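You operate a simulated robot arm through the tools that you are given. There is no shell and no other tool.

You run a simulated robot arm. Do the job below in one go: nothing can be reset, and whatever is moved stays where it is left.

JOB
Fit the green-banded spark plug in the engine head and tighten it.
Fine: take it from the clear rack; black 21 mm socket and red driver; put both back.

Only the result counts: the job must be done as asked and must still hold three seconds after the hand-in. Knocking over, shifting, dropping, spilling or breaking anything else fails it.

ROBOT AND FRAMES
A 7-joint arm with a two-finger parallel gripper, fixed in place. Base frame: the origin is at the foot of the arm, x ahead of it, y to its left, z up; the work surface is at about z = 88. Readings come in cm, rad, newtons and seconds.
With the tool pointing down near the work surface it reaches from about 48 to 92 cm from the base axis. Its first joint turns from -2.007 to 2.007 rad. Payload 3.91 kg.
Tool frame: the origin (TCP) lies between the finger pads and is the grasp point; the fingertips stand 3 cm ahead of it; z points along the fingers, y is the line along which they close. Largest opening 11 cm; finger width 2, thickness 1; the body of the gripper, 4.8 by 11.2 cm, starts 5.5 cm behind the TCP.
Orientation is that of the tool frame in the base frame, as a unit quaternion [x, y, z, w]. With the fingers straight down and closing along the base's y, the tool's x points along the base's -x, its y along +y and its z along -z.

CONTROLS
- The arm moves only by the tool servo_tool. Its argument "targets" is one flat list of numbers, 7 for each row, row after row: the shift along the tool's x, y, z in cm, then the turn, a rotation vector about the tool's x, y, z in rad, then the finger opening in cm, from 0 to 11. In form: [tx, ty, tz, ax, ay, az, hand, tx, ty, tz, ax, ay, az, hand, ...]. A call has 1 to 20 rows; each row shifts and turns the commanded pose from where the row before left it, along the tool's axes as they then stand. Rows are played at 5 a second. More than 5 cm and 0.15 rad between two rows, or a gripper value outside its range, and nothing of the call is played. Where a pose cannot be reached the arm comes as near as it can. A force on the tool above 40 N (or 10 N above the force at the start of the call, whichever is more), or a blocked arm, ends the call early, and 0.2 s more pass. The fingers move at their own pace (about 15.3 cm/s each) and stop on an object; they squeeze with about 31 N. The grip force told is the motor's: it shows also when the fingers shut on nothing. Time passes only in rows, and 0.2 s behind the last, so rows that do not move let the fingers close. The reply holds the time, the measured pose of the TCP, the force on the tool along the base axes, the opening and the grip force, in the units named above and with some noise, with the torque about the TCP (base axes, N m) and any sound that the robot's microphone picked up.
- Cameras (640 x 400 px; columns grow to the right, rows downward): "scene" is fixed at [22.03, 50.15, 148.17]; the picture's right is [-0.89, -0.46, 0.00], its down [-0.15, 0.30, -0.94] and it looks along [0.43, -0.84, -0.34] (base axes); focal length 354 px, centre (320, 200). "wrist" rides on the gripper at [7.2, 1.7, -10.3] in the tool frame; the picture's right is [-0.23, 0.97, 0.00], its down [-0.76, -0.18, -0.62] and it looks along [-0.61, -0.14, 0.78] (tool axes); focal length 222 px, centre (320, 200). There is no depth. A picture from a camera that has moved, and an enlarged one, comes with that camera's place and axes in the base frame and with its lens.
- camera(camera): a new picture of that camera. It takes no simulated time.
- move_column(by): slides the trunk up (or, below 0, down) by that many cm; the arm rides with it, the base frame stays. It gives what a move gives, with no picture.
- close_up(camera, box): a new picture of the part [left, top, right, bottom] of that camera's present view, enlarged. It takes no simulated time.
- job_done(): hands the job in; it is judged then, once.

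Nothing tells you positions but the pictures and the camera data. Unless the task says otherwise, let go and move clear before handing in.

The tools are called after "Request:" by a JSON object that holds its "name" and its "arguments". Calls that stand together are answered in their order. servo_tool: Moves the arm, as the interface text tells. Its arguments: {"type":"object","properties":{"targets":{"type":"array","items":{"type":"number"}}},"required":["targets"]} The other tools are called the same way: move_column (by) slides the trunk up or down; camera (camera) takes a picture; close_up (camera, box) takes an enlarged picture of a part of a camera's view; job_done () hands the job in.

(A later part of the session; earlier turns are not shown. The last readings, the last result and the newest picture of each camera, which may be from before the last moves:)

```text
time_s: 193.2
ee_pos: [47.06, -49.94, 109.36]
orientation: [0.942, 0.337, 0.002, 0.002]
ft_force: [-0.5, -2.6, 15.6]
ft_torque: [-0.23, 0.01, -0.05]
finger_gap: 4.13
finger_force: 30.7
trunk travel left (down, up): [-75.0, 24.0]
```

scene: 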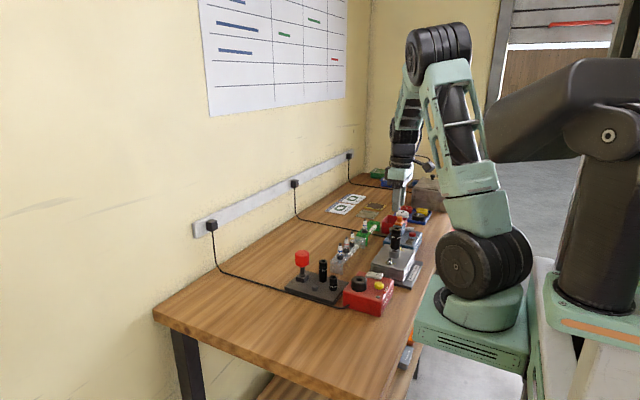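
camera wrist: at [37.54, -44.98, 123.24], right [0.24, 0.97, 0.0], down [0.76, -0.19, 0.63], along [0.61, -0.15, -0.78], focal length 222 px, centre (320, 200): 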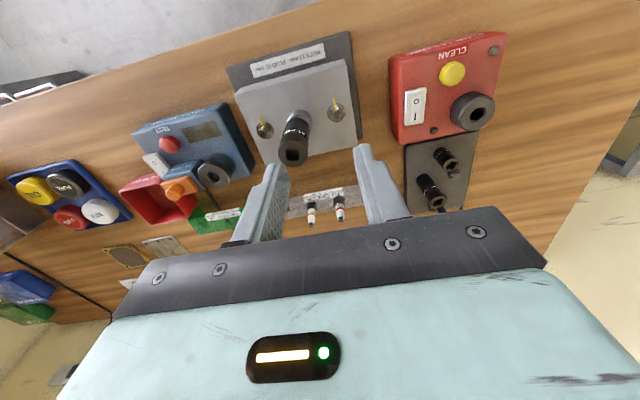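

It bears again at 16 N. Now release the knob and wind back around it.

Request:
{"name": "servo_tool", "arguments": {"targets": [0, 0, -0.05, 0, 0, 0, 3, 0, 0, 0, 0, 0, 0, 6.5, 0, 0, 0, 0, 0, 0, 6.5, 0, 0, 0, 0, 0, -0.149, 6.5, 0, 0, 0, 0, 0, -0.149, 6.5, 0, 0, 0, 0, 0, -0.149, 6.5, 0, 0, 0, 0, 0, -0.149, 6.5, 0, 0, 0, 0, 0, -0.149, 6.5, 0, 0, 0, 0, 0, -0.149, 6.5, 0, 0, 0, 0, 0, -0.149, 6.5, 0, 0, 0, 0, 0, -0.149, 6.5, 0, 0, 0, 0, 0, -0.149, 6.5, 0, 0, 0, 0, 0, -0.149, 6.5, 0, 0, 0, 0, 0, -0.149, 6.5, 0, 0, 0, 0, 0, -0.149, 6.5, 0, 0, 0, 0, 0, -0.149, 6.5, 0, 0, 0, 0, 0, 0, 6.5]}}

Request:
{"name": "close_up", "arguments": {"camera": "wrist", "box": [220, 80, 420, 240]}}

Request:
{"name": "close_up", "arguments": {"camera": "scene", "box": [390, 200, 430, 260]}}

Request:
{"name": "close_up", "arguments": {"camera": "scene", "box": [402, 244, 416, 256]}}

```text
time_s: 196.8
ee_pos: [46.96, -50.01, 109.3]
orientation: [0.255, 0.967, 0.001, 0.001]
ft_force: [-0.3, 1.0, -0.1]
ft_torque: [0.02, -0.01, 0.03]
finger_gap: 6.5
finger_force: 0.0
trunk travel left (down, up): [-75.0, 24.0]
```

```text
2.50 times, centred on (320, 160) of wrist
camera zoom: at [41.68, -45.09, 119.61], right [0.68, 0.73, 0.0], down [0.57, -0.53, 0.62], along [0.46, -0.42, -0.78], focal length 555 px, centre (320, 300)
```

zoom: 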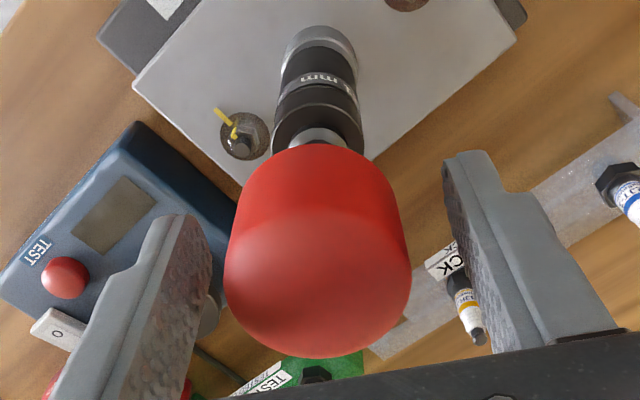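

```text
6.67 times, centred on (410, 230) of scene
camera zoom: at [22.03, 50.15, 148.17], right [-0.89, -0.46, 0.0], down [-0.15, 0.3, -0.94], along [0.43, -0.84, -0.34], focal length 2360 px, centre (-280, 0)
```

zoom: 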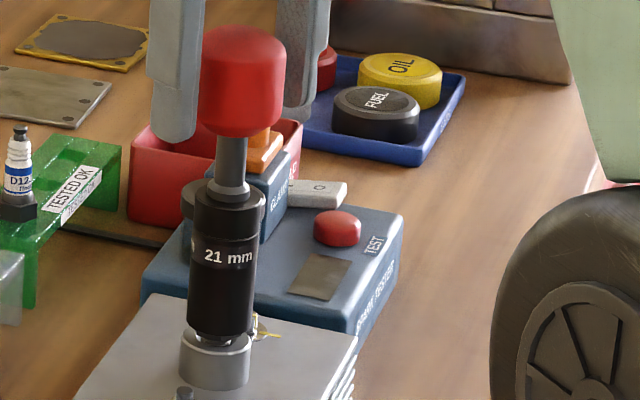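

```text
16.00 times, centred on (409, 250) of scene
camera zoom: at [22.03, 50.15, 148.17], right [-0.89, -0.46, 0.0], down [-0.15, 0.3, -0.94], along [0.43, -0.84, -0.34], focal length 5664 px, centre (-1104, -600)
```

zoom: 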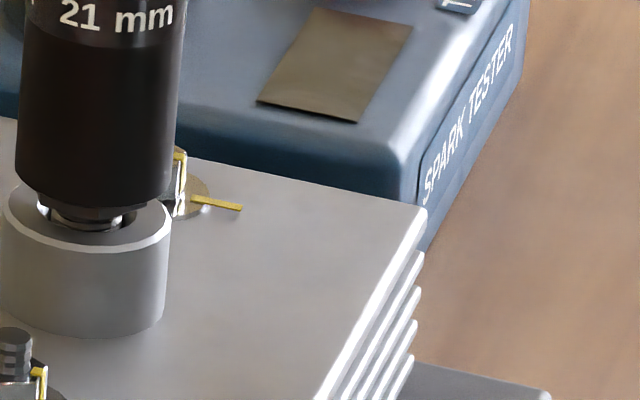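

Everything stands well and the knob stays centred. I'll wind back another 1.8 rad, regrip and press lightly.

Request:
{"name": "servo_tool", "arguments": {"targets": [0, 0, 0, 0, 0, -0.149, 6.5, 0, 0, 0, 0, 0, -0.149, 6.5, 0, 0, 0, 0, 0, -0.149, 6.5, 0, 0, 0, 0, 0, -0.149, 6.5, 0, 0, 0, 0, 0, -0.149, 6.5, 0, 0, 0, 0, 0, -0.149, 6.5, 0, 0, 0, 0, 0, -0.149, 6.5, 0, 0, 0, 0, 0, -0.149, 6.5, 0, 0, 0, 0, 0, -0.149, 6.5, 0, 0, 0, 0, 0, -0.149, 6.5, 0, 0, 0, 0, 0, -0.149, 6.5, 0, 0, 0, 0, 0, -0.149, 6.5, 0, 0, 0, 0, 0, 0, 6.5, 0, 0, 0, 0, 0, 0, 3, 0, 0, 0, 0, 0, 0, 3, 0, 0, 0.05, 0, 0, 0, 3, 0, 0, 0, 0, 0, 0, 3]}}

Request:
{"name": "close_up", "arguments": {"camera": "wrist", "box": [220, 80, 420, 240]}}

```text
time_s: 200.4
ee_pos: [47.14, -50.03, 109.34]
orientation: [-0.594, 0.805, -0.001, 0.0]
ft_force: [-2.2, 1.7, 3.7]
ft_torque: [0.05, 0.18, -0.01]
finger_gap: 4.12
finger_force: 30.6
trunk travel left (down, up): [-75.0, 24.0]
```

```text
2.50 times, centred on (320, 160) of wrist
camera zoom: at [43.42, -56.54, 119.57], right [-0.86, 0.51, 0.0], down [0.39, 0.68, 0.62], along [0.32, 0.54, -0.78], focal length 555 px, centre (320, 300)
```

zoom: 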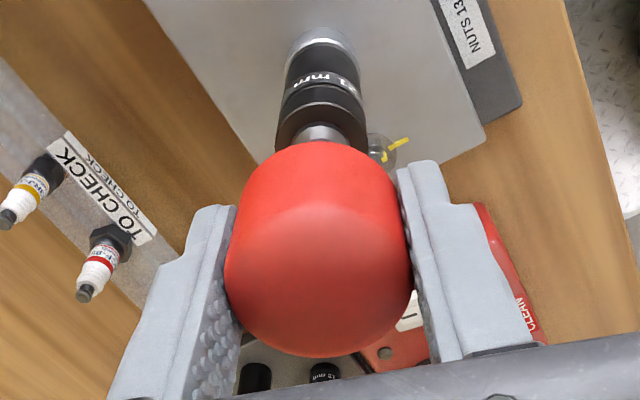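

Gripped and centred at yaw -1.27. Now the next clockwise pull, watching torque and sound.

Request:
{"name": "servo_tool", "arguments": {"targets": [0, 0, 0.03, 0, 0, 0.149, 3, 0, 0, 0.005, 0, 0, 0.149, 3, 0, 0, 0.005, 0, 0, 0.149, 3, 0, 0, 0.005, 0, 0, 0.149, 3, 0, 0, 0.005, 0, 0, 0.149, 3, 0, 0, 0.005, 0, 0, 0.149, 3, 0, 0, 0.005, 0, 0, 0.149, 3, 0, 0, 0.005, 0, 0, 0.149, 3, 0, 0, 0.005, 0, 0, 0.149, 3, 0, 0, 0.005, 0, 0, 0.149, 3]}}

Request:
{"name": "close_up", "arguments": {"camera": "scene", "box": [402, 244, 416, 256]}}

```text
time_s: 202.6
ee_pos: [47.0, -50.05, 109.01]
orientation: [0.112, 0.994, 0.001, 0.001]
ft_force: [-0.5, 1.7, 11.1]
ft_torque: [0.18, 0.08, -0.02]
finger_gap: 4.09
finger_force: 30.9
trunk travel left (down, up): [-75.0, 24.0]
```

```text
16.00 times, centred on (409, 250) of scene
camera zoom: at [22.03, 50.15, 148.17], right [-0.89, -0.46, 0.0], down [-0.15, 0.3, -0.94], along [0.43, -0.84, -0.34], focal length 5664 px, centre (-1104, -600)
```

zoom: 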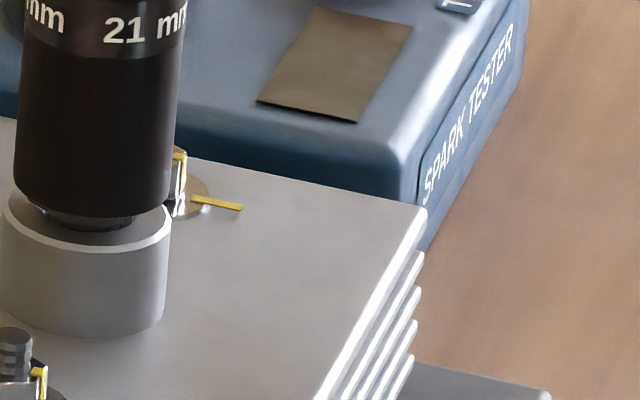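

Thread is no longer visible; the plug is close to its seat. I'll continue in short pulls, watching the torque.

Request:
{"name": "servo_tool", "arguments": {"targets": [0, 0, 0.005, 0, 0, 0.149, 3, 0, 0, 0.005, 0, 0, 0.149, 3, 0, 0, 0.005, 0, 0, 0.149, 3, 0, 0, 0.005, 0, 0, 0.149, 3, 0, 0, 0.005, 0, 0, 0.149, 3]}}

Request:
{"name": "close_up", "arguments": {"camera": "scene", "box": [402, 244, 416, 256]}}

```text
time_s: 203.8
ee_pos: [46.95, -50.07, 109.01]
orientation: [0.465, 0.885, 0.001, 0.001]
ft_force: [0.0, -0.2, 0.7]
ft_torque: [-0.02, -0.02, -0.01]
finger_gap: 4.1
finger_force: 30.7
trunk travel left (down, up): [-75.0, 24.0]
```

```text
16.00 times, centred on (409, 250) of scene
camera zoom: at [22.03, 50.15, 148.17], right [-0.89, -0.46, 0.0], down [-0.15, 0.3, -0.94], along [0.43, -0.84, -0.34], focal length 5664 px, centre (-1104, -600)
```

zoom: 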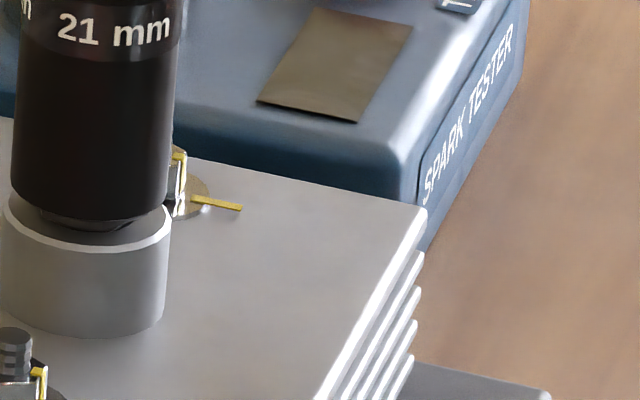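

Request:
{"name": "servo_tool", "arguments": {"targets": [0, 0, 0.05, 0, 0, 0.149, 3, 0, 0, 0.01, 0, 0, 0.149, 3, 0, 0, 0.01, 0, 0, 0.149, 3, 0, 0, 0.01, 0, 0, 0.149, 3, 0, 0, 0.01, 0, 0, 0.149, 3, 0, 0, 0.01, 0, 0, 0.149, 3]}}

Request:
{"name": "close_up", "arguments": {"camera": "scene", "box": [402, 244, 416, 256]}}

```text
time_s: 205.2
ee_pos: [46.93, -50.06, 108.95]
orientation: [0.802, 0.597, 0.001, 0.001]
ft_force: [-0.6, -1.3, 7.1]
ft_torque: [-0.03, 0.05, 0.61]
finger_gap: 4.09
finger_force: 30.9
trunk travel left (down, up): [-75.0, 24.0]
```

```text
16.00 times, centred on (409, 250) of scene
camera zoom: at [22.03, 50.15, 148.17], right [-0.89, -0.46, 0.0], down [-0.15, 0.3, -0.94], along [0.43, -0.84, -0.34], focal length 5664 px, centre (-1104, -600)
```

zoom: 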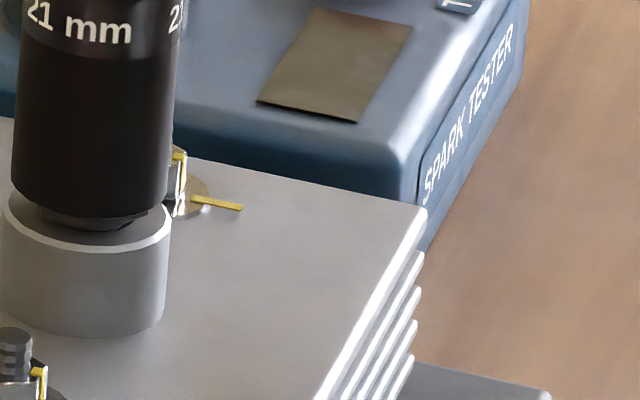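

The plug has seated: the torque has jumped to 0.6 N·m. Now I'll tighten further in small steps, listening for a click.

Request:
{"name": "servo_tool", "arguments": {"targets": [0, 0, 0, 0, 0, 0.08, 3, 0, 0, 0, 0, 0, 0.08, 3, 0, 0, 0, 0, 0, 0, 3]}}

Request:
{"name": "close_up", "arguments": {"camera": "scene", "box": [402, 244, 416, 256]}}

```text
time_s: 206.0
ee_pos: [47.06, -50.02, 109.02]
orientation: [0.847, 0.532, 0.001, 0.001]
ft_force: [-0.9, -3.1, 7.6]
ft_torque: [-0.15, 0.09, 0.6]
finger_gap: 4.09
finger_force: 31.2
trunk travel left (down, up): [-75.0, 24.0]
```

```text
16.00 times, centred on (409, 250) of scene
camera zoom: at [22.03, 50.15, 148.17], right [-0.89, -0.46, 0.0], down [-0.15, 0.3, -0.94], along [0.43, -0.84, -0.34], focal length 5664 px, centre (-1104, -600)
```

zoom: 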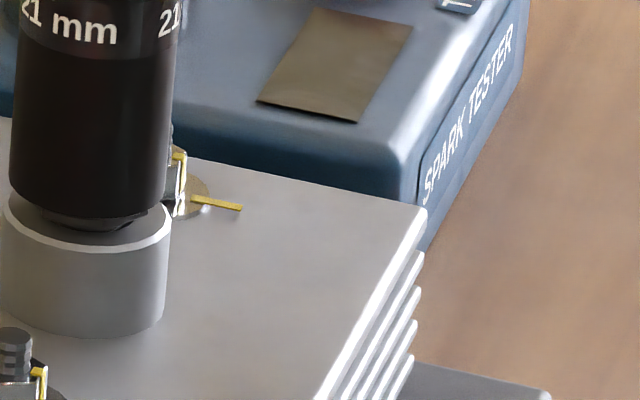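

Torque holds at 0.6 N·m while still turning. Continuing to tighten.

Request:
{"name": "servo_tool", "arguments": {"targets": [0, 0, 0, 0, 0, 0.1, 3, 0, 0, 0, 0, 0, 0.1, 3, 0, 0, 0, 0, 0, 0.1, 3, 0, 0, 0, 0, 0, 0.1, 3, 0, 0, 0, 0, 0, 0, 3]}}

Request:
{"name": "close_up", "arguments": {"camera": "scene", "box": [402, 244, 416, 256]}}

Request:
{"name": "close_up", "arguments": {"camera": "scene", "box": [390, 200, 430, 260]}}

```text
time_s: 207.2
ee_pos: [46.95, -50.03, 108.99]
orientation: [0.936, 0.353, 0.001, 0.001]
ft_force: [-1.6, 0.6, 17.5]
ft_torque: [0.04, 0.11, 0.6]
finger_gap: 4.09
finger_force: 31.0
trunk travel left (down, up): [-75.0, 24.0]
```

```text
16.00 times, centred on (409, 250) of scene
camera zoom: at [22.03, 50.15, 148.17], right [-0.89, -0.46, 0.0], down [-0.15, 0.3, -0.94], along [0.43, -0.84, -0.34], focal length 5664 px, centre (-1104, -600)
```

zoom: 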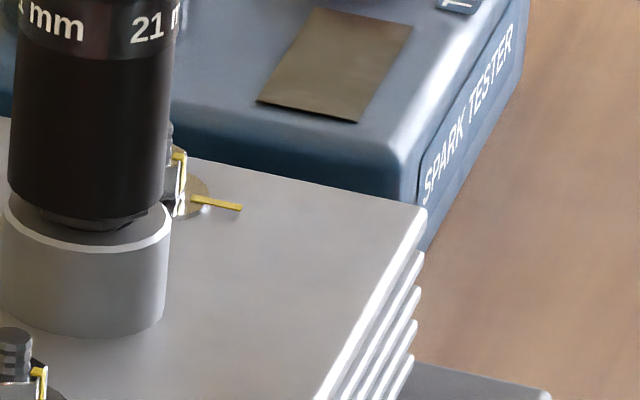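

```text
6.67 times, centred on (410, 230) of scene
camera zoom: at [22.03, 50.15, 148.17], right [-0.89, -0.46, 0.0], down [-0.15, 0.3, -0.94], along [0.43, -0.84, -0.34], focal length 2360 px, centre (-280, 0)
```

zoom: 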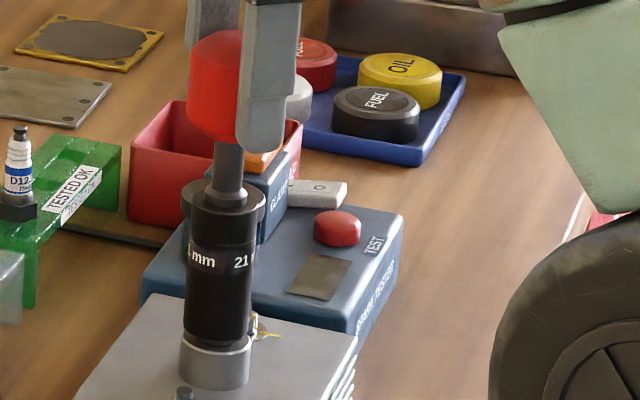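

Still turning at 0.6 N·m. I'll go on to the end of this pull.

Request:
{"name": "servo_tool", "arguments": {"targets": [0, 0, 0, 0, 0, 0.1, 3, 0, 0, 0, 0, 0, 0.1, 3, 0, 0, 0, 0, 0, 0.08, 3, 0, 0, 0, 0, 0, 0, 3]}}

Request:
{"name": "close_up", "arguments": {"camera": "scene", "box": [402, 244, 416, 256]}}

Request:
{"name": "close_up", "arguments": {"camera": "wrist", "box": [220, 60, 420, 220]}}

```text
time_s: 208.2
ee_pos: [47.0, -50.12, 108.9]
orientation: [0.976, 0.218, 0.001, 0.001]
ft_force: [2.2, -1.0, 17.4]
ft_torque: [-0.01, -0.12, 0.6]
finger_gap: 4.06
finger_force: 31.0
trunk travel left (down, up): [-75.0, 24.0]
```

```text
16.00 times, centred on (409, 250) of scene
camera zoom: at [22.03, 50.15, 148.17], right [-0.89, -0.46, 0.0], down [-0.15, 0.3, -0.94], along [0.43, -0.84, -0.34], focal length 5664 px, centre (-1104, -600)
```

zoom: 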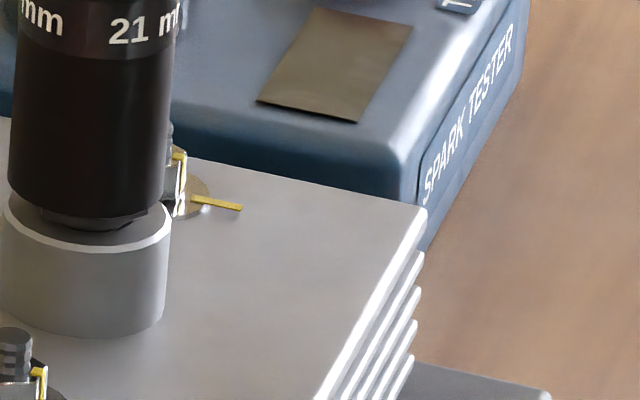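

```text
2.50 times, centred on (320, 140) of wrist
camera zoom: at [54.38, -48.55, 119.31], right [0.21, -0.98, 0.0], down [-0.77, -0.16, 0.62], along [-0.61, -0.13, -0.78], focal length 555 px, centre (320, 350)
```

zoom: 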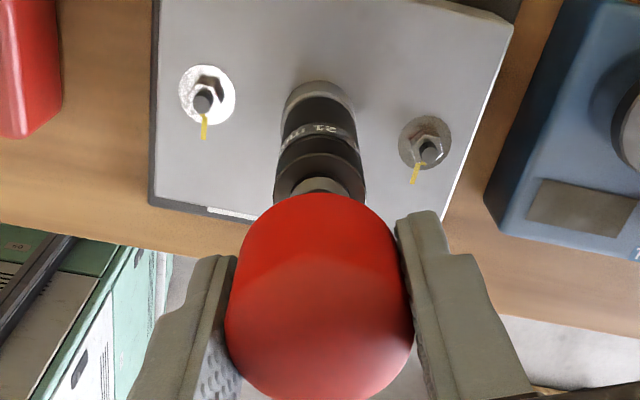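

The socket follows the tool with no slip, torque steady at 0.6 N·m, and the plug no longer sinks, so it's on its seat. I'll turn a little further to see whether the torque rises.

Request:
{"name": "servo_tool", "arguments": {"targets": [0, 0, 0, 0, 0, 0.1, 3, 0, 0, 0, 0, 0, 0.1, 3, 0, 0, 0, 0, 0, 0.1, 3, 0, 0, 0, 0, 0, 0.1, 3, 0, 0, 0, 0, 0, 0, 3]}}

Request:
{"name": "close_up", "arguments": {"camera": "scene", "box": [402, 244, 416, 256]}}

```text
time_s: 209.4
ee_pos: [47.02, -49.96, 108.96]
orientation: [1.0, 0.02, 0.001, 0.0]
ft_force: [0.8, -1.3, 22.4]
ft_torque: [-0.19, -0.08, 0.59]
finger_gap: 4.09
finger_force: 30.5
trunk travel left (down, up): [-75.0, 24.0]
```

```text
16.00 times, centred on (409, 250) of scene
camera zoom: at [22.03, 50.15, 148.17], right [-0.89, -0.46, 0.0], down [-0.15, 0.3, -0.94], along [0.43, -0.84, -0.34], focal length 5664 px, centre (-1104, -600)
```

zoom: 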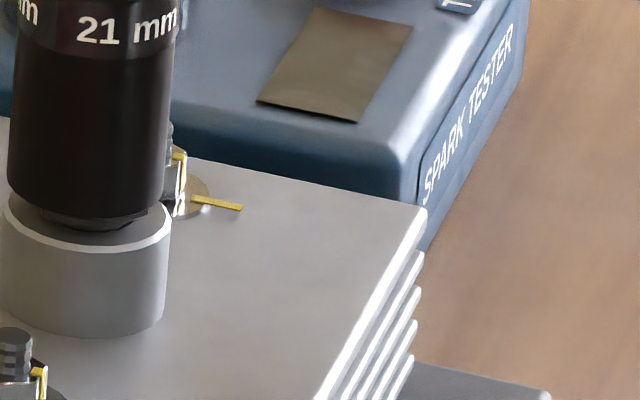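

Steady 0.6 N·m over more than a quarter turn past seating, so the plug is down and tight. I'll relax the twist slightly and lift the driver out, watching that the socket stays.

Request:
{"name": "servo_tool", "arguments": {"targets": [0, 0, 0, 0, 0, -0.05, 3, 0, 0, -0.08, 0, 0, 0, 3, 0, 0, 0, 0, 0, 0, 3]}}

Request:
{"name": "servo_tool", "arguments": {"targets": [0, 0, -0.2, 0, 0, 0, 3, 0, 0, -0.3, 0, 0, 0, 3, 0, 0, -0.4, 0, 0, 0, 3, 0, 0, -0.5, 0, 0, 0, 3, 0, 0, 0, 0, 0, 0, 3]}}

Request:
{"name": "close_up", "arguments": {"camera": "scene", "box": [390, 200, 430, 260]}}

```text
time_s: 210.2
ee_pos: [47.12, -49.99, 108.82]
orientation: [0.999, 0.046, 0.001, -0.001]
ft_force: [-2.9, -2.3, 6.2]
ft_torque: [-0.14, 0.18, 0.52]
finger_gap: 4.11
finger_force: 31.1
trunk travel left (down, up): [-75.0, 24.0]
```

```text
time_s: 211.4
ee_pos: [47.1, -50.1, 110.36]
orientation: [0.999, 0.045, 0.0, 0.0]
ft_force: [0.3, 0.1, -1.9]
ft_torque: [-0.02, 0.0, 0.04]
finger_gap: 4.09
finger_force: 30.9
trunk travel left (down, up): [-75.0, 24.0]
```

```text
6.67 times, centred on (410, 230) of scene
camera zoom: at [22.03, 50.15, 148.17], right [-0.89, -0.46, 0.0], down [-0.15, 0.3, -0.94], along [0.43, -0.84, -0.34], focal length 2360 px, centre (-280, 0)
```

zoom: 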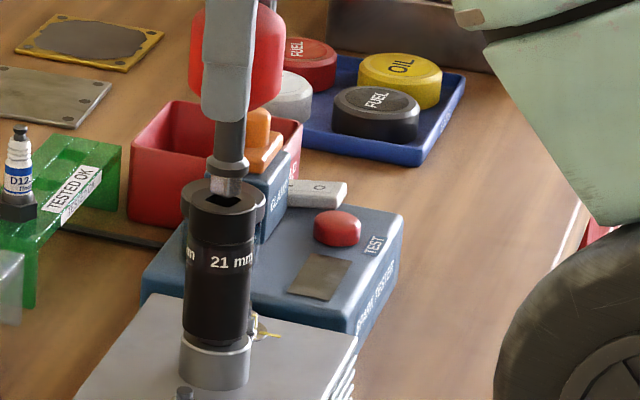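

The driver came out and the socket stayed on the plug. I'll raise it, turn it to match the holder's square, and carry it slowly back.

Request:
{"name": "servo_tool", "arguments": {"targets": [0, 0, -1, 0, 0, 0, 3, 0, 0, -1.2, 0, 0, 0, 3, 0, 0, 0, 0, 0, -0.123, 3, 0, 0, 0, 0, 0, -0.123, 3, 0, 0, 0, 0, 0, -0.123, 3, 0, 0, 0, 0, 0, -0.123, 3, 0, 0, 0, 0, 0, 0, 3]}}

Request:
{"name": "servo_tool", "arguments": {"targets": [1.971, -0.339, 0, 0, 0, 0, 3, 1.971, -0.339, 0, 0, 0, 0, 3, 1.971, -0.339, 0, 0, 0, 0, 3, 1.971, -0.339, 0, 0, 0, 0, 3, 1.971, -0.339, 0, 0, 0, 0, 3, 1.971, -0.339, 0, 0, 0, 0, 3, 1.971, -0.339, 0, 0, 0, 0, 3, 1.971, -0.339, 0, 0, 0, 0, 3, 1.971, -0.339, 0, 0, 0, 0, 3, 1.971, -0.339, 0, 0, 0, 0, 3, 1.971, -0.339, 0, 0, 0, 0, 3, 1.971, -0.339, 0, 0, 0, 0, 3, 1.971, -0.339, 0, 0, 0, 0, 3, 1.971, -0.339, 0, 0, 0, 0, 3, 1.971, -0.339, 0, 0, 0, 0, 3, 0, 0, 0, 0, 0, 0, 3]}}

Request:
{"name": "close_up", "arguments": {"camera": "scene", "box": [275, 205, 345, 290]}}

Request:
{"name": "close_up", "arguments": {"camera": "wrist", "box": [240, 40, 400, 200]}}

```text
time_s: 213.0
ee_pos: [47.04, -50.12, 112.57]
orientation: [0.958, 0.288, 0.001, 0.001]
ft_force: [-0.5, 0.1, -1.8]
ft_torque: [-0.01, 0.0, -0.02]
finger_gap: 4.09
finger_force: 30.8
trunk travel left (down, up): [-75.0, 24.0]
```

```text
time_s: 216.4
ee_pos: [68.91, -29.39, 112.73]
orientation: [0.958, 0.288, 0.001, 0.001]
ft_force: [-0.7, 0.5, -1.2]
ft_torque: [0.01, -0.01, 0.01]
finger_gap: 4.08
finger_force: 31.0
trunk travel left (down, up): [-75.0, 24.0]
```

```text
4.71 times, centred on (310, 248) of scene
camera zoom: at [22.03, 50.15, 148.17], right [-0.89, -0.46, 0.0], down [-0.15, 0.3, -0.94], along [0.43, -0.84, -0.34], focal length 1666 px, centre (367, -24)
```

zoom: 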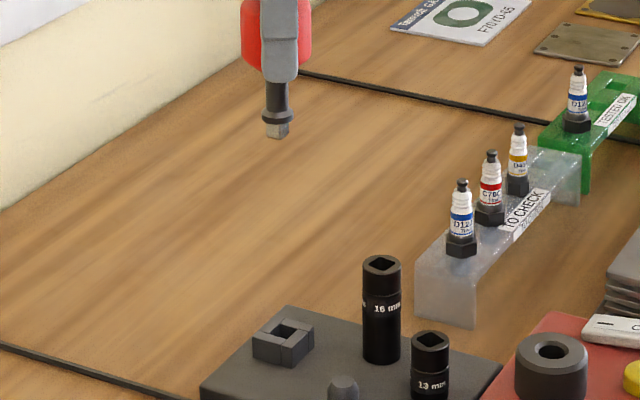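

```text
2.50 times, centred on (320, 120) of wrist
camera zoom: at [76.05, -26.9, 123.04], right [0.35, -0.94, 0.0], down [-0.73, -0.27, 0.62], along [-0.58, -0.22, -0.78], focal length 555 px, centre (320, 400)
```

zoom: 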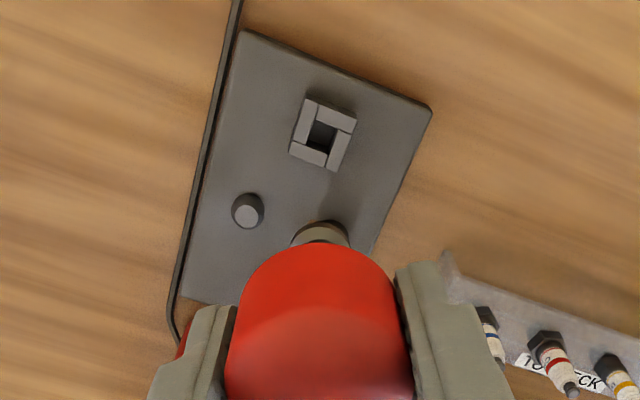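

I'll shift (-0.1, -0.2), lower 11 cm and check the square against the holder.

Request:
{"name": "servo_tool", "arguments": {"targets": [-0.19, 0.11, 0, 0, 0, 0, 3, 0, 0, 2, 0, 0, 0, 3, 0, 0, 2, 0, 0, 0, 3, 0, 0, 2, 0, 0, 0, 3, 0, 0, 2, 0, 0, 0, 3, 0, 0, 2, 0, 0, 0, 3, 0, 0, 1, 0, 0, 0, 3, 0, 0, 0, 0, 0, 0, 3]}}

Request:
{"name": "close_up", "arguments": {"camera": "scene", "box": [295, 245, 325, 285]}}

Request:
{"name": "close_up", "arguments": {"camera": "wrist", "box": [260, 60, 380, 180]}}

```text
time_s: 218.2
ee_pos: [68.83, -29.7, 101.16]
orientation: [0.958, 0.288, 0.001, 0.001]
ft_force: [-0.1, 0.3, -1.3]
ft_torque: [-0.01, -0.02, -0.05]
finger_gap: 4.08
finger_force: 30.9
trunk travel left (down, up): [-75.0, 24.0]
```

```text
10.00 times, centred on (310, 265) of scene
camera zoom: at [22.03, 50.15, 148.17], right [-0.89, -0.46, 0.0], down [-0.15, 0.3, -0.94], along [0.43, -0.84, -0.34], focal length 3540 px, centre (420, -450)
```

zoom: 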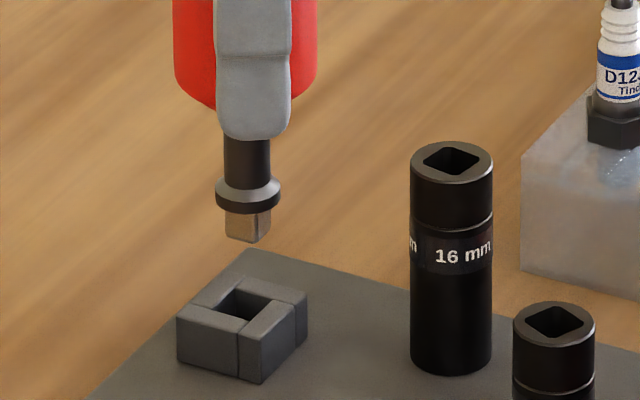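

```text
3.33 times, centred on (320, 120) of wrist
camera zoom: at [75.86, -27.24, 111.67], right [0.35, -0.94, 0.0], down [-0.73, -0.27, 0.62], along [-0.58, -0.22, -0.78], focal length 740 px, centre (320, 467)
```

zoom: 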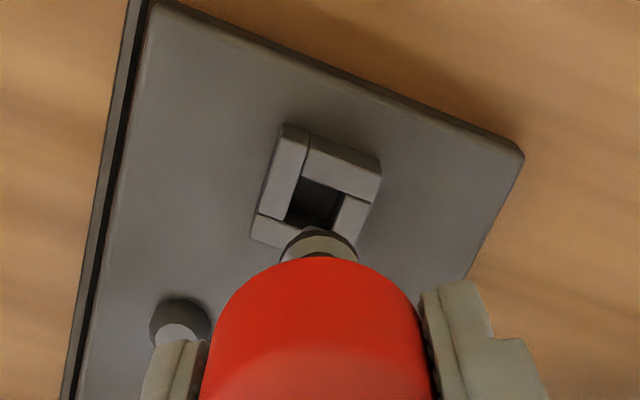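

The square's angle looks a bit off compared with the holder. I'll zoom in to measure it.

Request:
{"name": "close_up", "arguments": {"camera": "scene", "box": [303, 258, 318, 278]}}

Request:
{"name": "close_up", "arguments": {"camera": "wrist", "box": [305, 80, 340, 115]}}

```text
16.00 times, centred on (310, 268) of scene
camera zoom: at [22.03, 50.15, 148.17], right [-0.89, -0.46, 0.0], down [-0.15, 0.3, -0.94], along [0.43, -0.84, -0.34], focal length 5664 px, centre (472, -888)
```

zoom: 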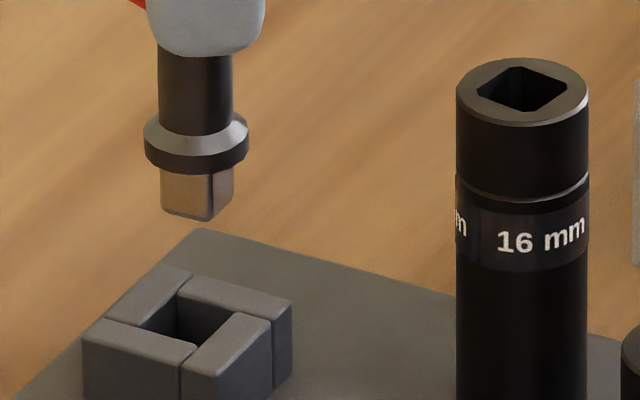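

```text
11.43 times, centred on (322, 98) of wrist
camera zoom: at [75.86, -27.24, 111.67], right [0.35, -0.94, 0.0], down [-0.73, -0.27, 0.62], along [-0.58, -0.22, -0.78], focal length 2538 px, centre (291, 1371)
```

zoom: 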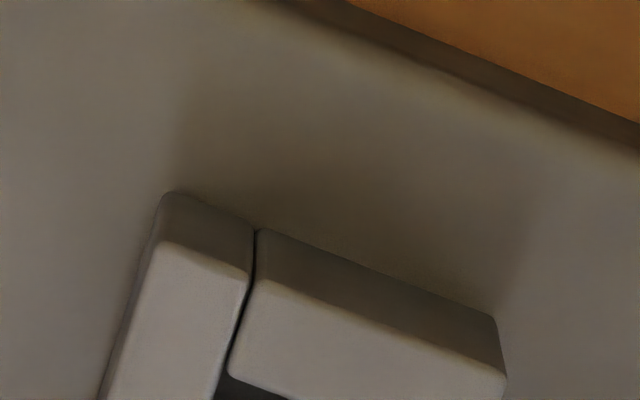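

The tip's faces look the same as at the previous successful return, so the angle is fine. I'll shift (+0.18, +0.17), lower 1 cm and recheck.

Request:
{"name": "servo_tool", "arguments": {"targets": [0.24, -0.04, 0, 0, 0, 0, 3, 0, 0, 0.6, 0, 0, 0, 3, 0, 0, 0.5, 0, 0, 0, 3, 0, 0, 0, 0, 0, 0, 3]}}

Request:
{"name": "close_up", "arguments": {"camera": "scene", "box": [303, 258, 318, 278]}}

Request:
{"name": "close_up", "arguments": {"camera": "wrist", "box": [270, 80, 370, 180]}}

```text
time_s: 219.2
ee_pos: [69.07, -29.56, 100.35]
orientation: [0.958, 0.288, 0.001, -0.001]
ft_force: [-1.0, -0.9, -0.8]
ft_torque: [0.0, -0.01, -0.01]
finger_gap: 4.11
finger_force: 30.9
trunk travel left (down, up): [-75.0, 24.0]
```

```text
16.00 times, centred on (310, 268) of scene
camera zoom: at [22.03, 50.15, 148.17], right [-0.89, -0.46, 0.0], down [-0.15, 0.3, -0.94], along [0.43, -0.84, -0.34], focal length 5664 px, centre (472, -888)
```

zoom: 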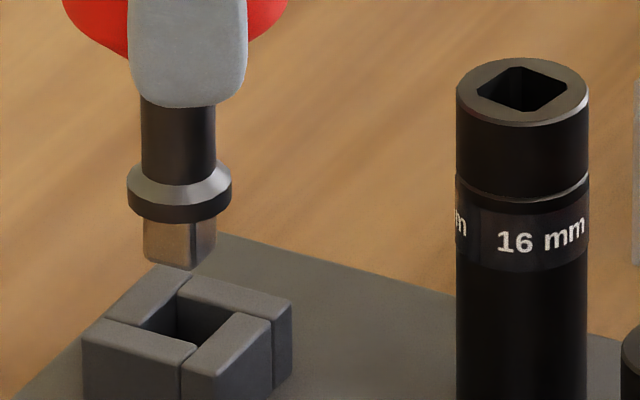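

```text
4.00 times, centred on (320, 130) of wrist
camera zoom: at [76.07, -26.94, 110.75], right [0.35, -0.94, 0.0], down [-0.73, -0.27, 0.62], along [-0.58, -0.22, -0.78], focal length 888 px, centre (320, 480)
```

zoom: 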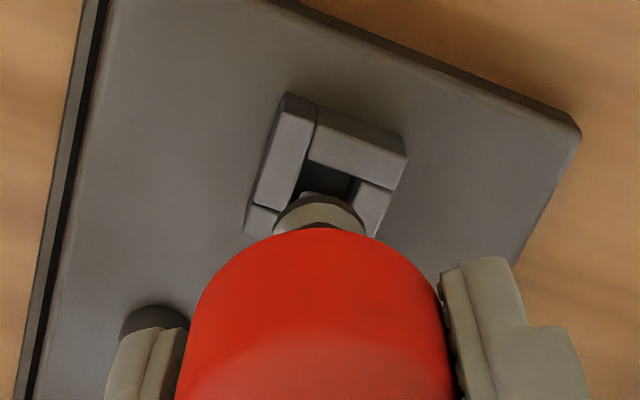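

Request:
{"name": "servo_tool", "arguments": {"targets": [-0.11, 0.11, 0, 0, 0, 0, 3, 0, 0, 0.3, 0, 0, 0, 3, 0, 0, 0.3, 0, 0, 0, 3, 0, 0, 0, 0, 0, 0, 3]}}

Request:
{"name": "close_up", "arguments": {"camera": "scene", "box": [303, 258, 318, 278]}}

Request:
{"name": "close_up", "arguments": {"camera": "wrist", "box": [270, 80, 370, 180]}}

```text
time_s: 220.2
ee_pos: [69.0, -29.6, 99.83]
orientation: [0.958, 0.288, 0.001, 0.001]
ft_force: [0.0, 0.2, -1.9]
ft_torque: [0.0, 0.01, -0.02]
finger_gap: 4.11
finger_force: 30.5
trunk travel left (down, up): [-75.0, 24.0]
```

```text
16.00 times, centred on (310, 268) of scene
camera zoom: at [22.03, 50.15, 148.17], right [-0.89, -0.46, 0.0], down [-0.15, 0.3, -0.94], along [0.43, -0.84, -0.34], focal length 5664 px, centre (472, -888)
```

zoom: 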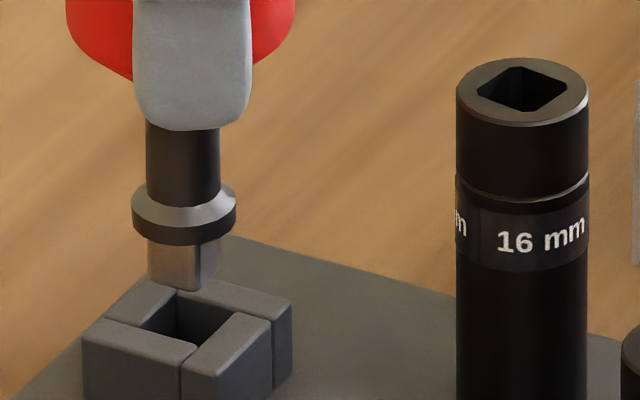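

```text
4.00 times, centred on (320, 130) of wrist
camera zoom: at [76.06, -27.07, 110.22], right [0.35, -0.94, 0.0], down [-0.73, -0.27, 0.62], along [-0.58, -0.22, -0.78], focal length 888 px, centre (320, 480)
```

zoom: 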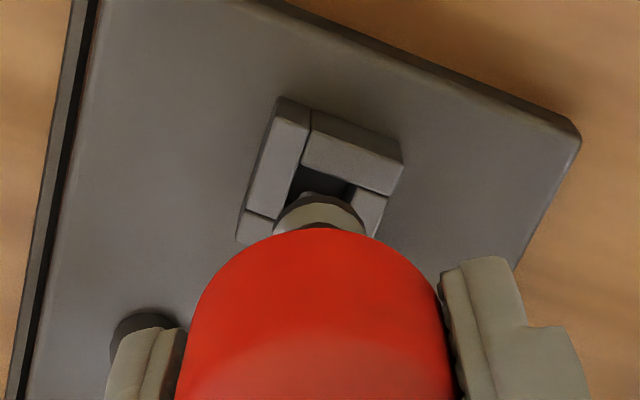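

Nearly there. A final small shift and a gentle descent into the holder.

Request:
{"name": "servo_tool", "arguments": {"targets": [-0.045, 0.07, 0, 0, 0, 0, 3, 0, 0, 0.3, 0, 0, 0, 3, 0, 0, 0.2, 0, 0, 0, 3, 0, 0, 0.2, 0, 0, 0, 3, 0, 0, 0.2, 0, 0, 0, 3, 0, 0, 0, 0, 0, 0, 3]}}

Request:
{"name": "close_up", "arguments": {"camera": "scene", "box": [303, 258, 318, 278]}}

Request:
{"name": "close_up", "arguments": {"camera": "wrist", "box": [270, 80, 370, 180]}}

```text
time_s: 221.6
ee_pos: [69.06, -29.8, 98.99]
orientation: [0.957, 0.288, 0.001, 0.001]
ft_force: [-0.8, 0.8, -2.6]
ft_torque: [0.01, -0.01, 0.01]
finger_gap: 4.09
finger_force: 31.1
trunk travel left (down, up): [-75.0, 24.0]
```

```text
16.00 times, centred on (310, 268) of scene
camera zoom: at [22.03, 50.15, 148.17], right [-0.89, -0.46, 0.0], down [-0.15, 0.3, -0.94], along [0.43, -0.84, -0.34], focal length 5664 px, centre (472, -888)
```

zoom: 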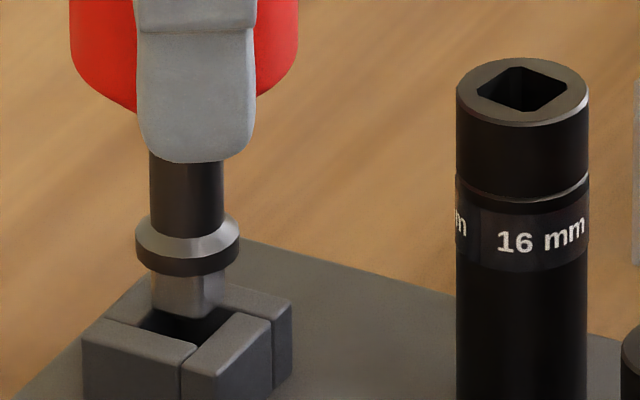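

```text
4.00 times, centred on (320, 130) of wrist
camera zoom: at [76.09, -27.24, 109.46], right [0.35, -0.94, 0.0], down [-0.73, -0.27, 0.62], along [-0.58, -0.22, -0.78], focal length 888 px, centre (320, 480)
```

zoom: 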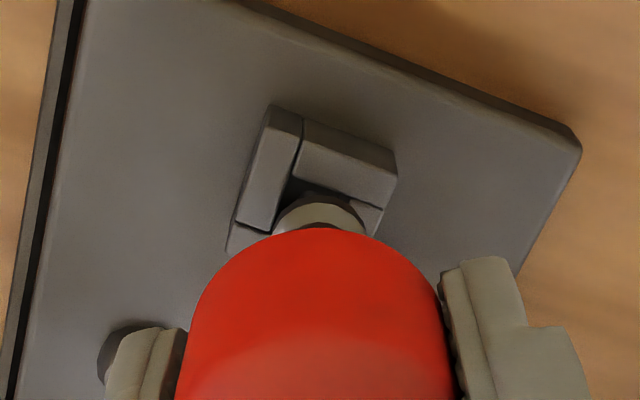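

Request:
{"name": "servo_tool", "arguments": {"targets": [0, 0, 0.2, 0, 0, 0, 3, 0, 0, 0.2, 0, 0, 0, 3, 0, 0, 0.15, 0, 0, 0, 3, 0, 0, 0, 0, 0, 0, 3]}}

Request:
{"name": "close_up", "arguments": {"camera": "scene", "box": [303, 258, 318, 278]}}

```text
time_s: 222.6
ee_pos: [69.04, -29.67, 98.44]
orientation: [0.957, 0.289, 0.002, 0.0]
ft_force: [-0.3, 2.5, 8.1]
ft_torque: [0.15, 0.02, 0.01]
finger_gap: 4.1
finger_force: 30.8
trunk travel left (down, up): [-75.0, 24.0]
```

```text
16.00 times, centred on (310, 268) of scene
camera zoom: at [22.03, 50.15, 148.17], right [-0.89, -0.46, 0.0], down [-0.15, 0.3, -0.94], along [0.43, -0.84, -0.34], focal length 5664 px, centre (472, -888)
```

zoom: 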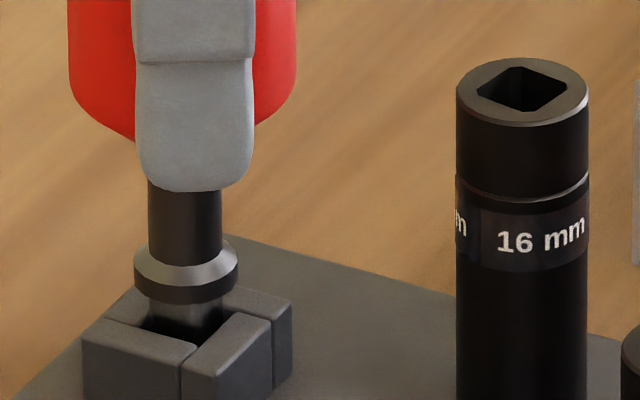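

A light contact: the holder pushes toward +y, and the gap shows on that side, so I'll shift +0.08 in y and continue.

Request:
{"name": "servo_tool", "arguments": {"targets": [0, 0, -0.08, 0, 0, 0, 3, 0.044, -0.067, 0, 0, 0, 0, 3, 0, 0, 0.12, 0, 0, 0, 3, 0, 0, 0.1, 0, 0, 0, 3, 0, 0, 0, 0, 0, 0, 3]}}

Request:
{"name": "close_up", "arguments": {"camera": "scene", "box": [303, 258, 318, 278]}}

```text
time_s: 223.8
ee_pos: [68.9, -29.64, 98.34]
orientation: [0.958, 0.288, 0.001, 0.001]
ft_force: [0.0, 0.3, -2.1]
ft_torque: [-0.02, -0.02, 0.05]
finger_gap: 4.09
finger_force: 31.2
trunk travel left (down, up): [-75.0, 24.0]
```

```text
16.00 times, centred on (310, 268) of scene
camera zoom: at [22.03, 50.15, 148.17], right [-0.89, -0.46, 0.0], down [-0.15, 0.3, -0.94], along [0.43, -0.84, -0.34], focal length 5664 px, centre (472, -888)
```

zoom: 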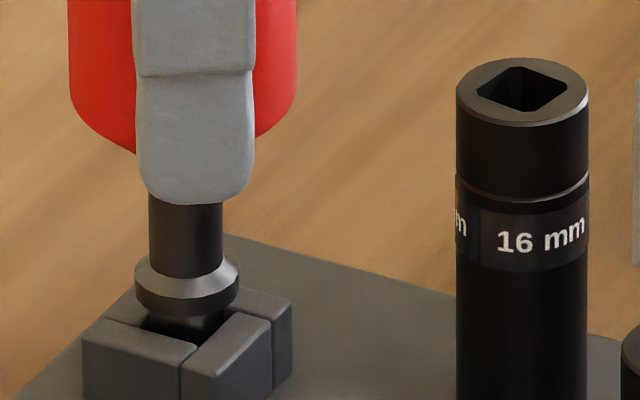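

It slipped in freely. Continuing down until it rests.

Request:
{"name": "servo_tool", "arguments": {"targets": [0, 0, 0.15, 0, 0, 0, 3, 0, 0, 0.15, 0, 0, 0, 3, 0, 0, 0.15, 0, 0, 0, 3, 0, 0, 0.1, 0, 0, 0, 3, 0, 0, 0, 0, 0, 0, 3]}}

Request:
{"name": "close_up", "arguments": {"camera": "scene", "box": [303, 258, 318, 278]}}

```text
time_s: 225.0
ee_pos: [68.95, -29.62, 97.83]
orientation: [0.958, 0.288, 0.0, 0.0]
ft_force: [-2.2, 5.1, 3.8]
ft_torque: [0.33, 0.18, 0.0]
finger_gap: 4.07
finger_force: 31.3
trunk travel left (down, up): [-75.0, 24.0]
```

```text
16.00 times, centred on (310, 268) of scene
camera zoom: at [22.03, 50.15, 148.17], right [-0.89, -0.46, 0.0], down [-0.15, 0.3, -0.94], along [0.43, -0.84, -0.34], focal length 5664 px, centre (472, -888)
```

zoom: 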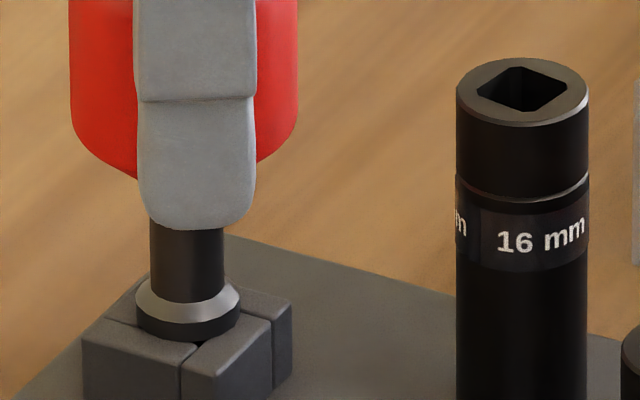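

Request:
{"name": "servo_tool", "arguments": {"targets": [0.02, -0.03, 0.08, 0, 0, 0, 3, 0, 0, 0.08, 0, 0, 0, 3, 0, 0, 0.05, 0, 0, 0, 3, 0, 0, 0, 0, 0, 0, 3]}}

Request:
{"name": "close_up", "arguments": {"camera": "scene", "box": [303, 258, 318, 278]}}

```text
time_s: 226.0
ee_pos: [68.94, -29.76, 97.81]
orientation: [0.958, 0.288, 0.003, 0.001]
ft_force: [-0.8, 4.2, 25.6]
ft_torque: [0.25, 0.25, 0.01]
finger_gap: 4.12
finger_force: 31.4
trunk travel left (down, up): [-75.0, 24.0]
```

```text
16.00 times, centred on (310, 268) of scene
camera zoom: at [22.03, 50.15, 148.17], right [-0.89, -0.46, 0.0], down [-0.15, 0.3, -0.94], along [0.43, -0.84, -0.34], focal length 5664 px, centre (472, -888)
```

zoom: 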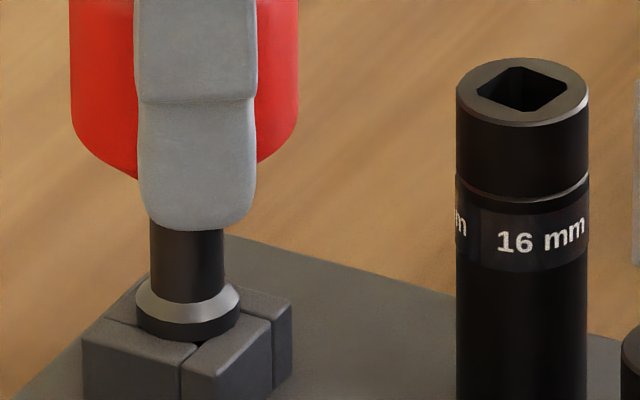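

The driver is seated in its holder again. I'll release it, rise, and wind the wrist back to yaw 0.

Request:
{"name": "servo_tool", "arguments": {"targets": [0, 0, -0.15, 0, 0, 0, 3, 0, 0, 0, 0, 0, 0, 7, 0, 0, 0, 0, 0, 0, 7, 0, 0, -2, 0, 0, 0, 7, 0, 0, -3, 0, 0, 0, 7, 0, 0, -4, 0, 0, 0, 7, 0, 0, -3, 0, 0, 0, 7, 0, 0, 0, 0, 0, 0, 7]}}

Request:
{"name": "close_up", "arguments": {"camera": "scene", "box": [285, 235, 345, 300]}}

Request:
{"name": "servo_tool", "arguments": {"targets": [0, 0, 0, 0, 0, -0.149, 5, 0, 0, 0, 0, 0, -0.149, 5, 0, 0, 0, 0, 0, -0.149, 5, 0, 0, 0, 0, 0, -0.149, 5, 0, 0, 0, 0, 0, -0.149, 5, 0, 0, 0, 0, 0, -0.149, 5, 0, 0, 0, 0, 0, -0.149, 5, 0, 0, 0, 0, 0, -0.149, 5, 0, 0, 0, 0, 0, -0.149, 5, 0, 0, 0, 0, 0, -0.149, 5, 0, 0, 0, 0, 0, -0.149, 5, 0, 0, 0, 0, 0, -0.149, 5, 0, 0, 0, 0, 0, -0.149, 5, 0, 0, 0, 0, 0, -0.149, 5, 0, 0, 0, 0, 0, -0.149, 5, 0, 0, 0, 0, 0, -0.149, 5, 0, 0, 0, 0, 0, -0.149, 5, 0, 0, 0, 0, 0, -0.025, 5]}}

```text
time_s: 227.8
ee_pos: [68.81, -29.69, 109.64]
orientation: [0.958, 0.288, 0.001, 0.0]
ft_force: [0.4, -0.4, -0.9]
ft_torque: [-0.01, 0.0, 0.02]
finger_gap: 7.02
finger_force: 0.1
trunk travel left (down, up): [-75.0, 24.0]
```

```text
6.15 times, centred on (315, 268) of scene
camera zoom: at [22.03, 50.15, 148.17], right [-0.89, -0.46, 0.0], down [-0.15, 0.3, -0.94], along [0.43, -0.84, -0.34], focal length 2179 px, centre (351, -215)
```

zoom: 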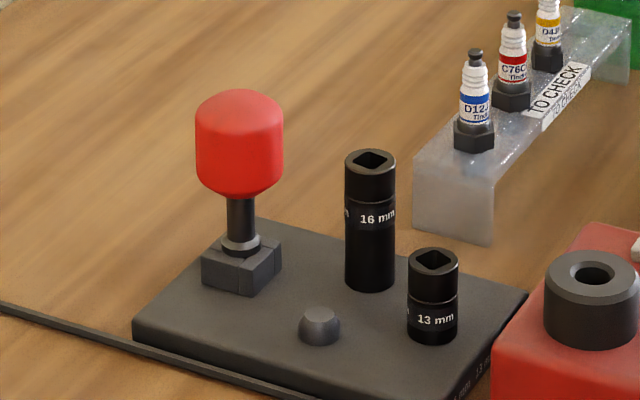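

```text
time_s: 231.6
ee_pos: [68.97, -29.67, 109.73]
orientation: [-0.002, 1.0, 0.001, 0.001]
ft_force: [0.1, 0.6, -0.4]
ft_torque: [0.03, 0.04, 0.01]
finger_gap: 4.99
finger_force: 0.1
trunk travel left (down, up): [-75.0, 24.0]
```

The driver stands properly in its holder. Now back to the socket on the plug.

Request:
{"name": "servo_tool", "arguments": {"targets": [2.74, -2.55, 0, 0, 0, 0, 4.5, 2.74, -2.55, 0, 0, 0, 0, 4.5, 2.74, -2.55, 0, 0, 0, 0, 4.5, 2.74, -2.55, 0, 0, 0, 0, 4.5, 2.74, -2.55, 0, 0, 0, 0, 4.5, 2.74, -2.55, 0, 0, 0, 0, 4.5, 2.74, -2.55, 0, 0, 0, 0, 4.5, 2.74, -2.55, 0, 0, 0, 0, 4.5, 0, 0, 3, 0, 0, 0, 4.5, 0, 0, 0, 0, 0, 0, 4.5]}}

Request:
{"name": "close_up", "arguments": {"camera": "wrist", "box": [220, 80, 420, 240]}}

Request:
{"name": "close_up", "arguments": {"camera": "scene", "box": [392, 205, 428, 260]}}

```text
time_s: 233.8
ee_pos: [47.1, -49.92, 106.71]
orientation: [-0.001, 1.0, 0.0, 0.001]
ft_force: [-0.3, 0.2, -0.5]
ft_torque: [-0.02, -0.04, 0.0]
finger_gap: 4.51
finger_force: 0.0
trunk travel left (down, up): [-75.0, 24.0]
```

```text
2.50 times, centred on (320, 160) of wrist
camera zoom: at [39.91, -48.35, 117.14], right [0.23, 0.97, 0.0], down [0.76, -0.18, 0.62], along [0.61, -0.14, -0.78], focal length 555 px, centre (320, 300)
```

zoom: 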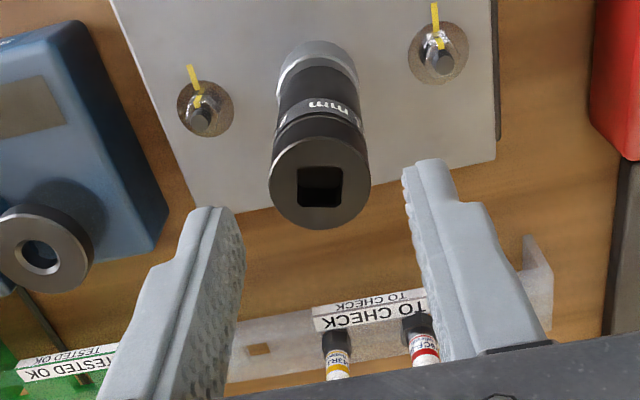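

```text
7.27 times, centred on (410, 232) of scene
camera zoom: at [22.03, 50.15, 148.17], right [-0.89, -0.46, 0.0], down [-0.15, 0.3, -0.94], along [0.43, -0.84, -0.34], focal length 2575 px, centre (-334, -36)
```

zoom: 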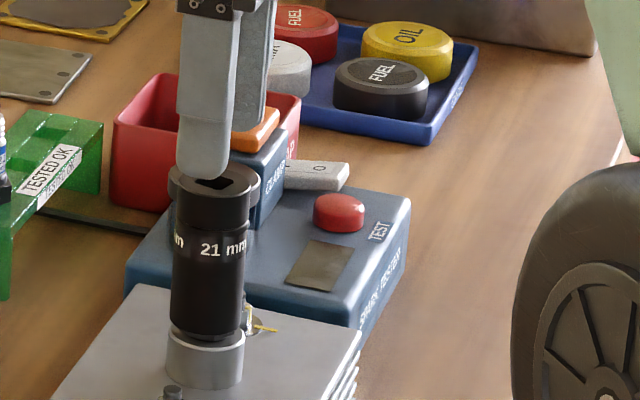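

Aligned over the socket. I'll lower around it and check once more.

Request:
{"name": "servo_tool", "arguments": {"targets": [0, -0.05, 1.5, 0, 0, 0, 4.5, 0, 0, 1.5, 0, 0, 0, 4.5, 0, 0, 1.5, 0, 0, 0, 4.5, 0, 0, 1.3, 0, 0, 0, 4.5, 0, 0, 0, 0, 0, 0, 4.5]}}

Request:
{"name": "close_up", "arguments": {"camera": "wrist", "box": [220, 80, 420, 240]}}

Request:
{"name": "close_up", "arguments": {"camera": "scene", "box": [392, 205, 428, 260]}}

```text
time_s: 235.0
ee_pos: [47.08, -50.06, 100.99]
orientation: [-0.001, 1.0, -0.001, 0.001]
ft_force: [0.1, -0.8, 0.3]
ft_torque: [0.0, 0.01, -0.03]
finger_gap: 4.5
finger_force: 0.2
trunk travel left (down, up): [-75.0, 24.0]
```

```text
2.50 times, centred on (320, 160) of wrist
camera zoom: at [39.84, -48.46, 111.33], right [0.23, 0.97, 0.0], down [0.76, -0.18, 0.62], along [0.61, -0.14, -0.78], focal length 555 px, centre (320, 300)
```

zoom: 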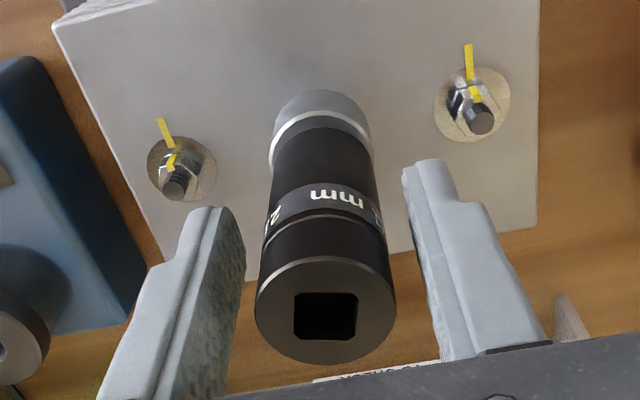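

```text
7.27 times, centred on (410, 232) of scene
camera zoom: at [22.03, 50.15, 148.17], right [-0.89, -0.46, 0.0], down [-0.15, 0.3, -0.94], along [0.43, -0.84, -0.34], focal length 2575 px, centre (-334, -36)
```

zoom: 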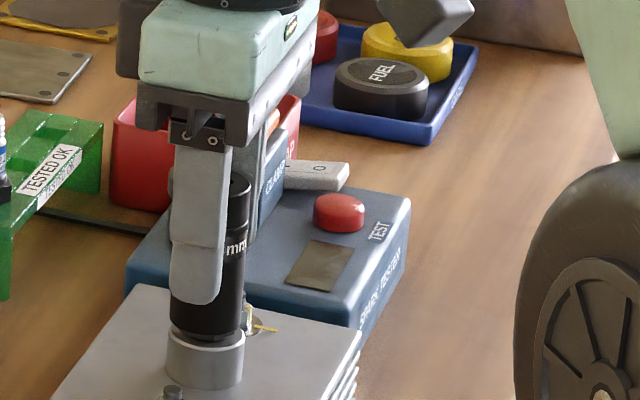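

Centred. I'll close on the socket and lift it off the plug.

Request:
{"name": "servo_tool", "arguments": {"targets": [0, 0.06, 0, 0, 0, 0, 4.5, 0, 0, 0, 0, 0, 0, 2, 0, 0, 0, 0, 0, 0, 2, 0, 0, -0.2, 0, 0, 0, 2, 0, 0, -0.5, 0, 0, 0, 2, 0, 0, -0.8, 0, 0, 0, 2, 0, 0, -1, 0, 0, 0, 2, 0, 0, 0, 0, 0, 0, 2]}}

Request:
{"name": "close_up", "arguments": {"camera": "scene", "box": [392, 205, 428, 260]}}

Request:
{"name": "close_up", "arguments": {"camera": "scene", "box": [402, 240, 416, 256]}}

```text
time_s: 236.8
ee_pos: [46.93, -50.08, 103.36]
orientation: [0.0, 1.0, 0.0, 0.001]
ft_force: [0.2, 0.2, -1.5]
ft_torque: [0.04, -0.03, -0.02]
finger_gap: 3.0
finger_force: 31.1
trunk travel left (down, up): [-75.0, 24.0]
```

```text
7.27 times, centred on (410, 232) of scene
camera zoom: at [22.03, 50.15, 148.17], right [-0.89, -0.46, 0.0], down [-0.15, 0.3, -0.94], along [0.43, -0.84, -0.34], focal length 2575 px, centre (-334, -36)
```

zoom: 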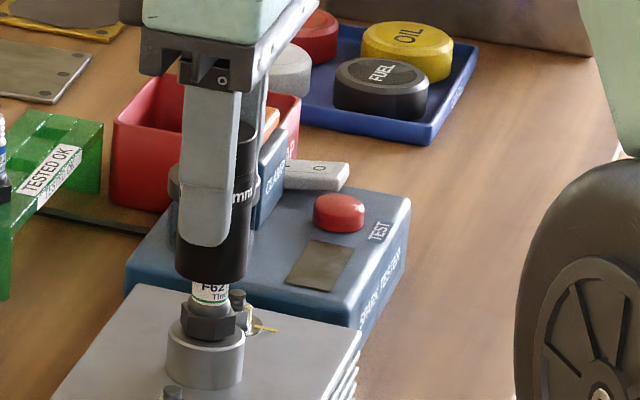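

```text
16.00 times, centred on (409, 248) of scene
camera zoom: at [22.03, 50.15, 148.17], right [-0.89, -0.46, 0.0], down [-0.15, 0.3, -0.94], along [0.43, -0.84, -0.34], focal length 5664 px, centre (-1104, -568)
```

zoom: 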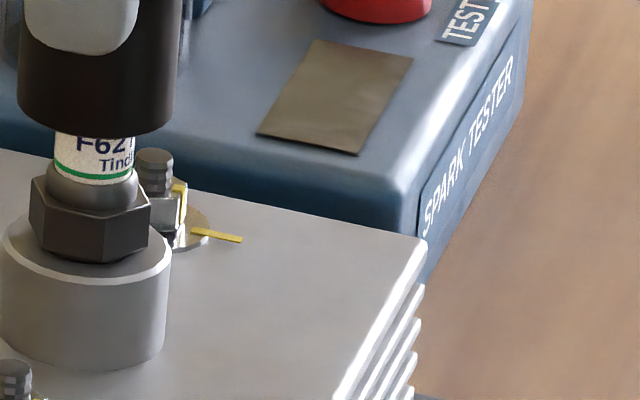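

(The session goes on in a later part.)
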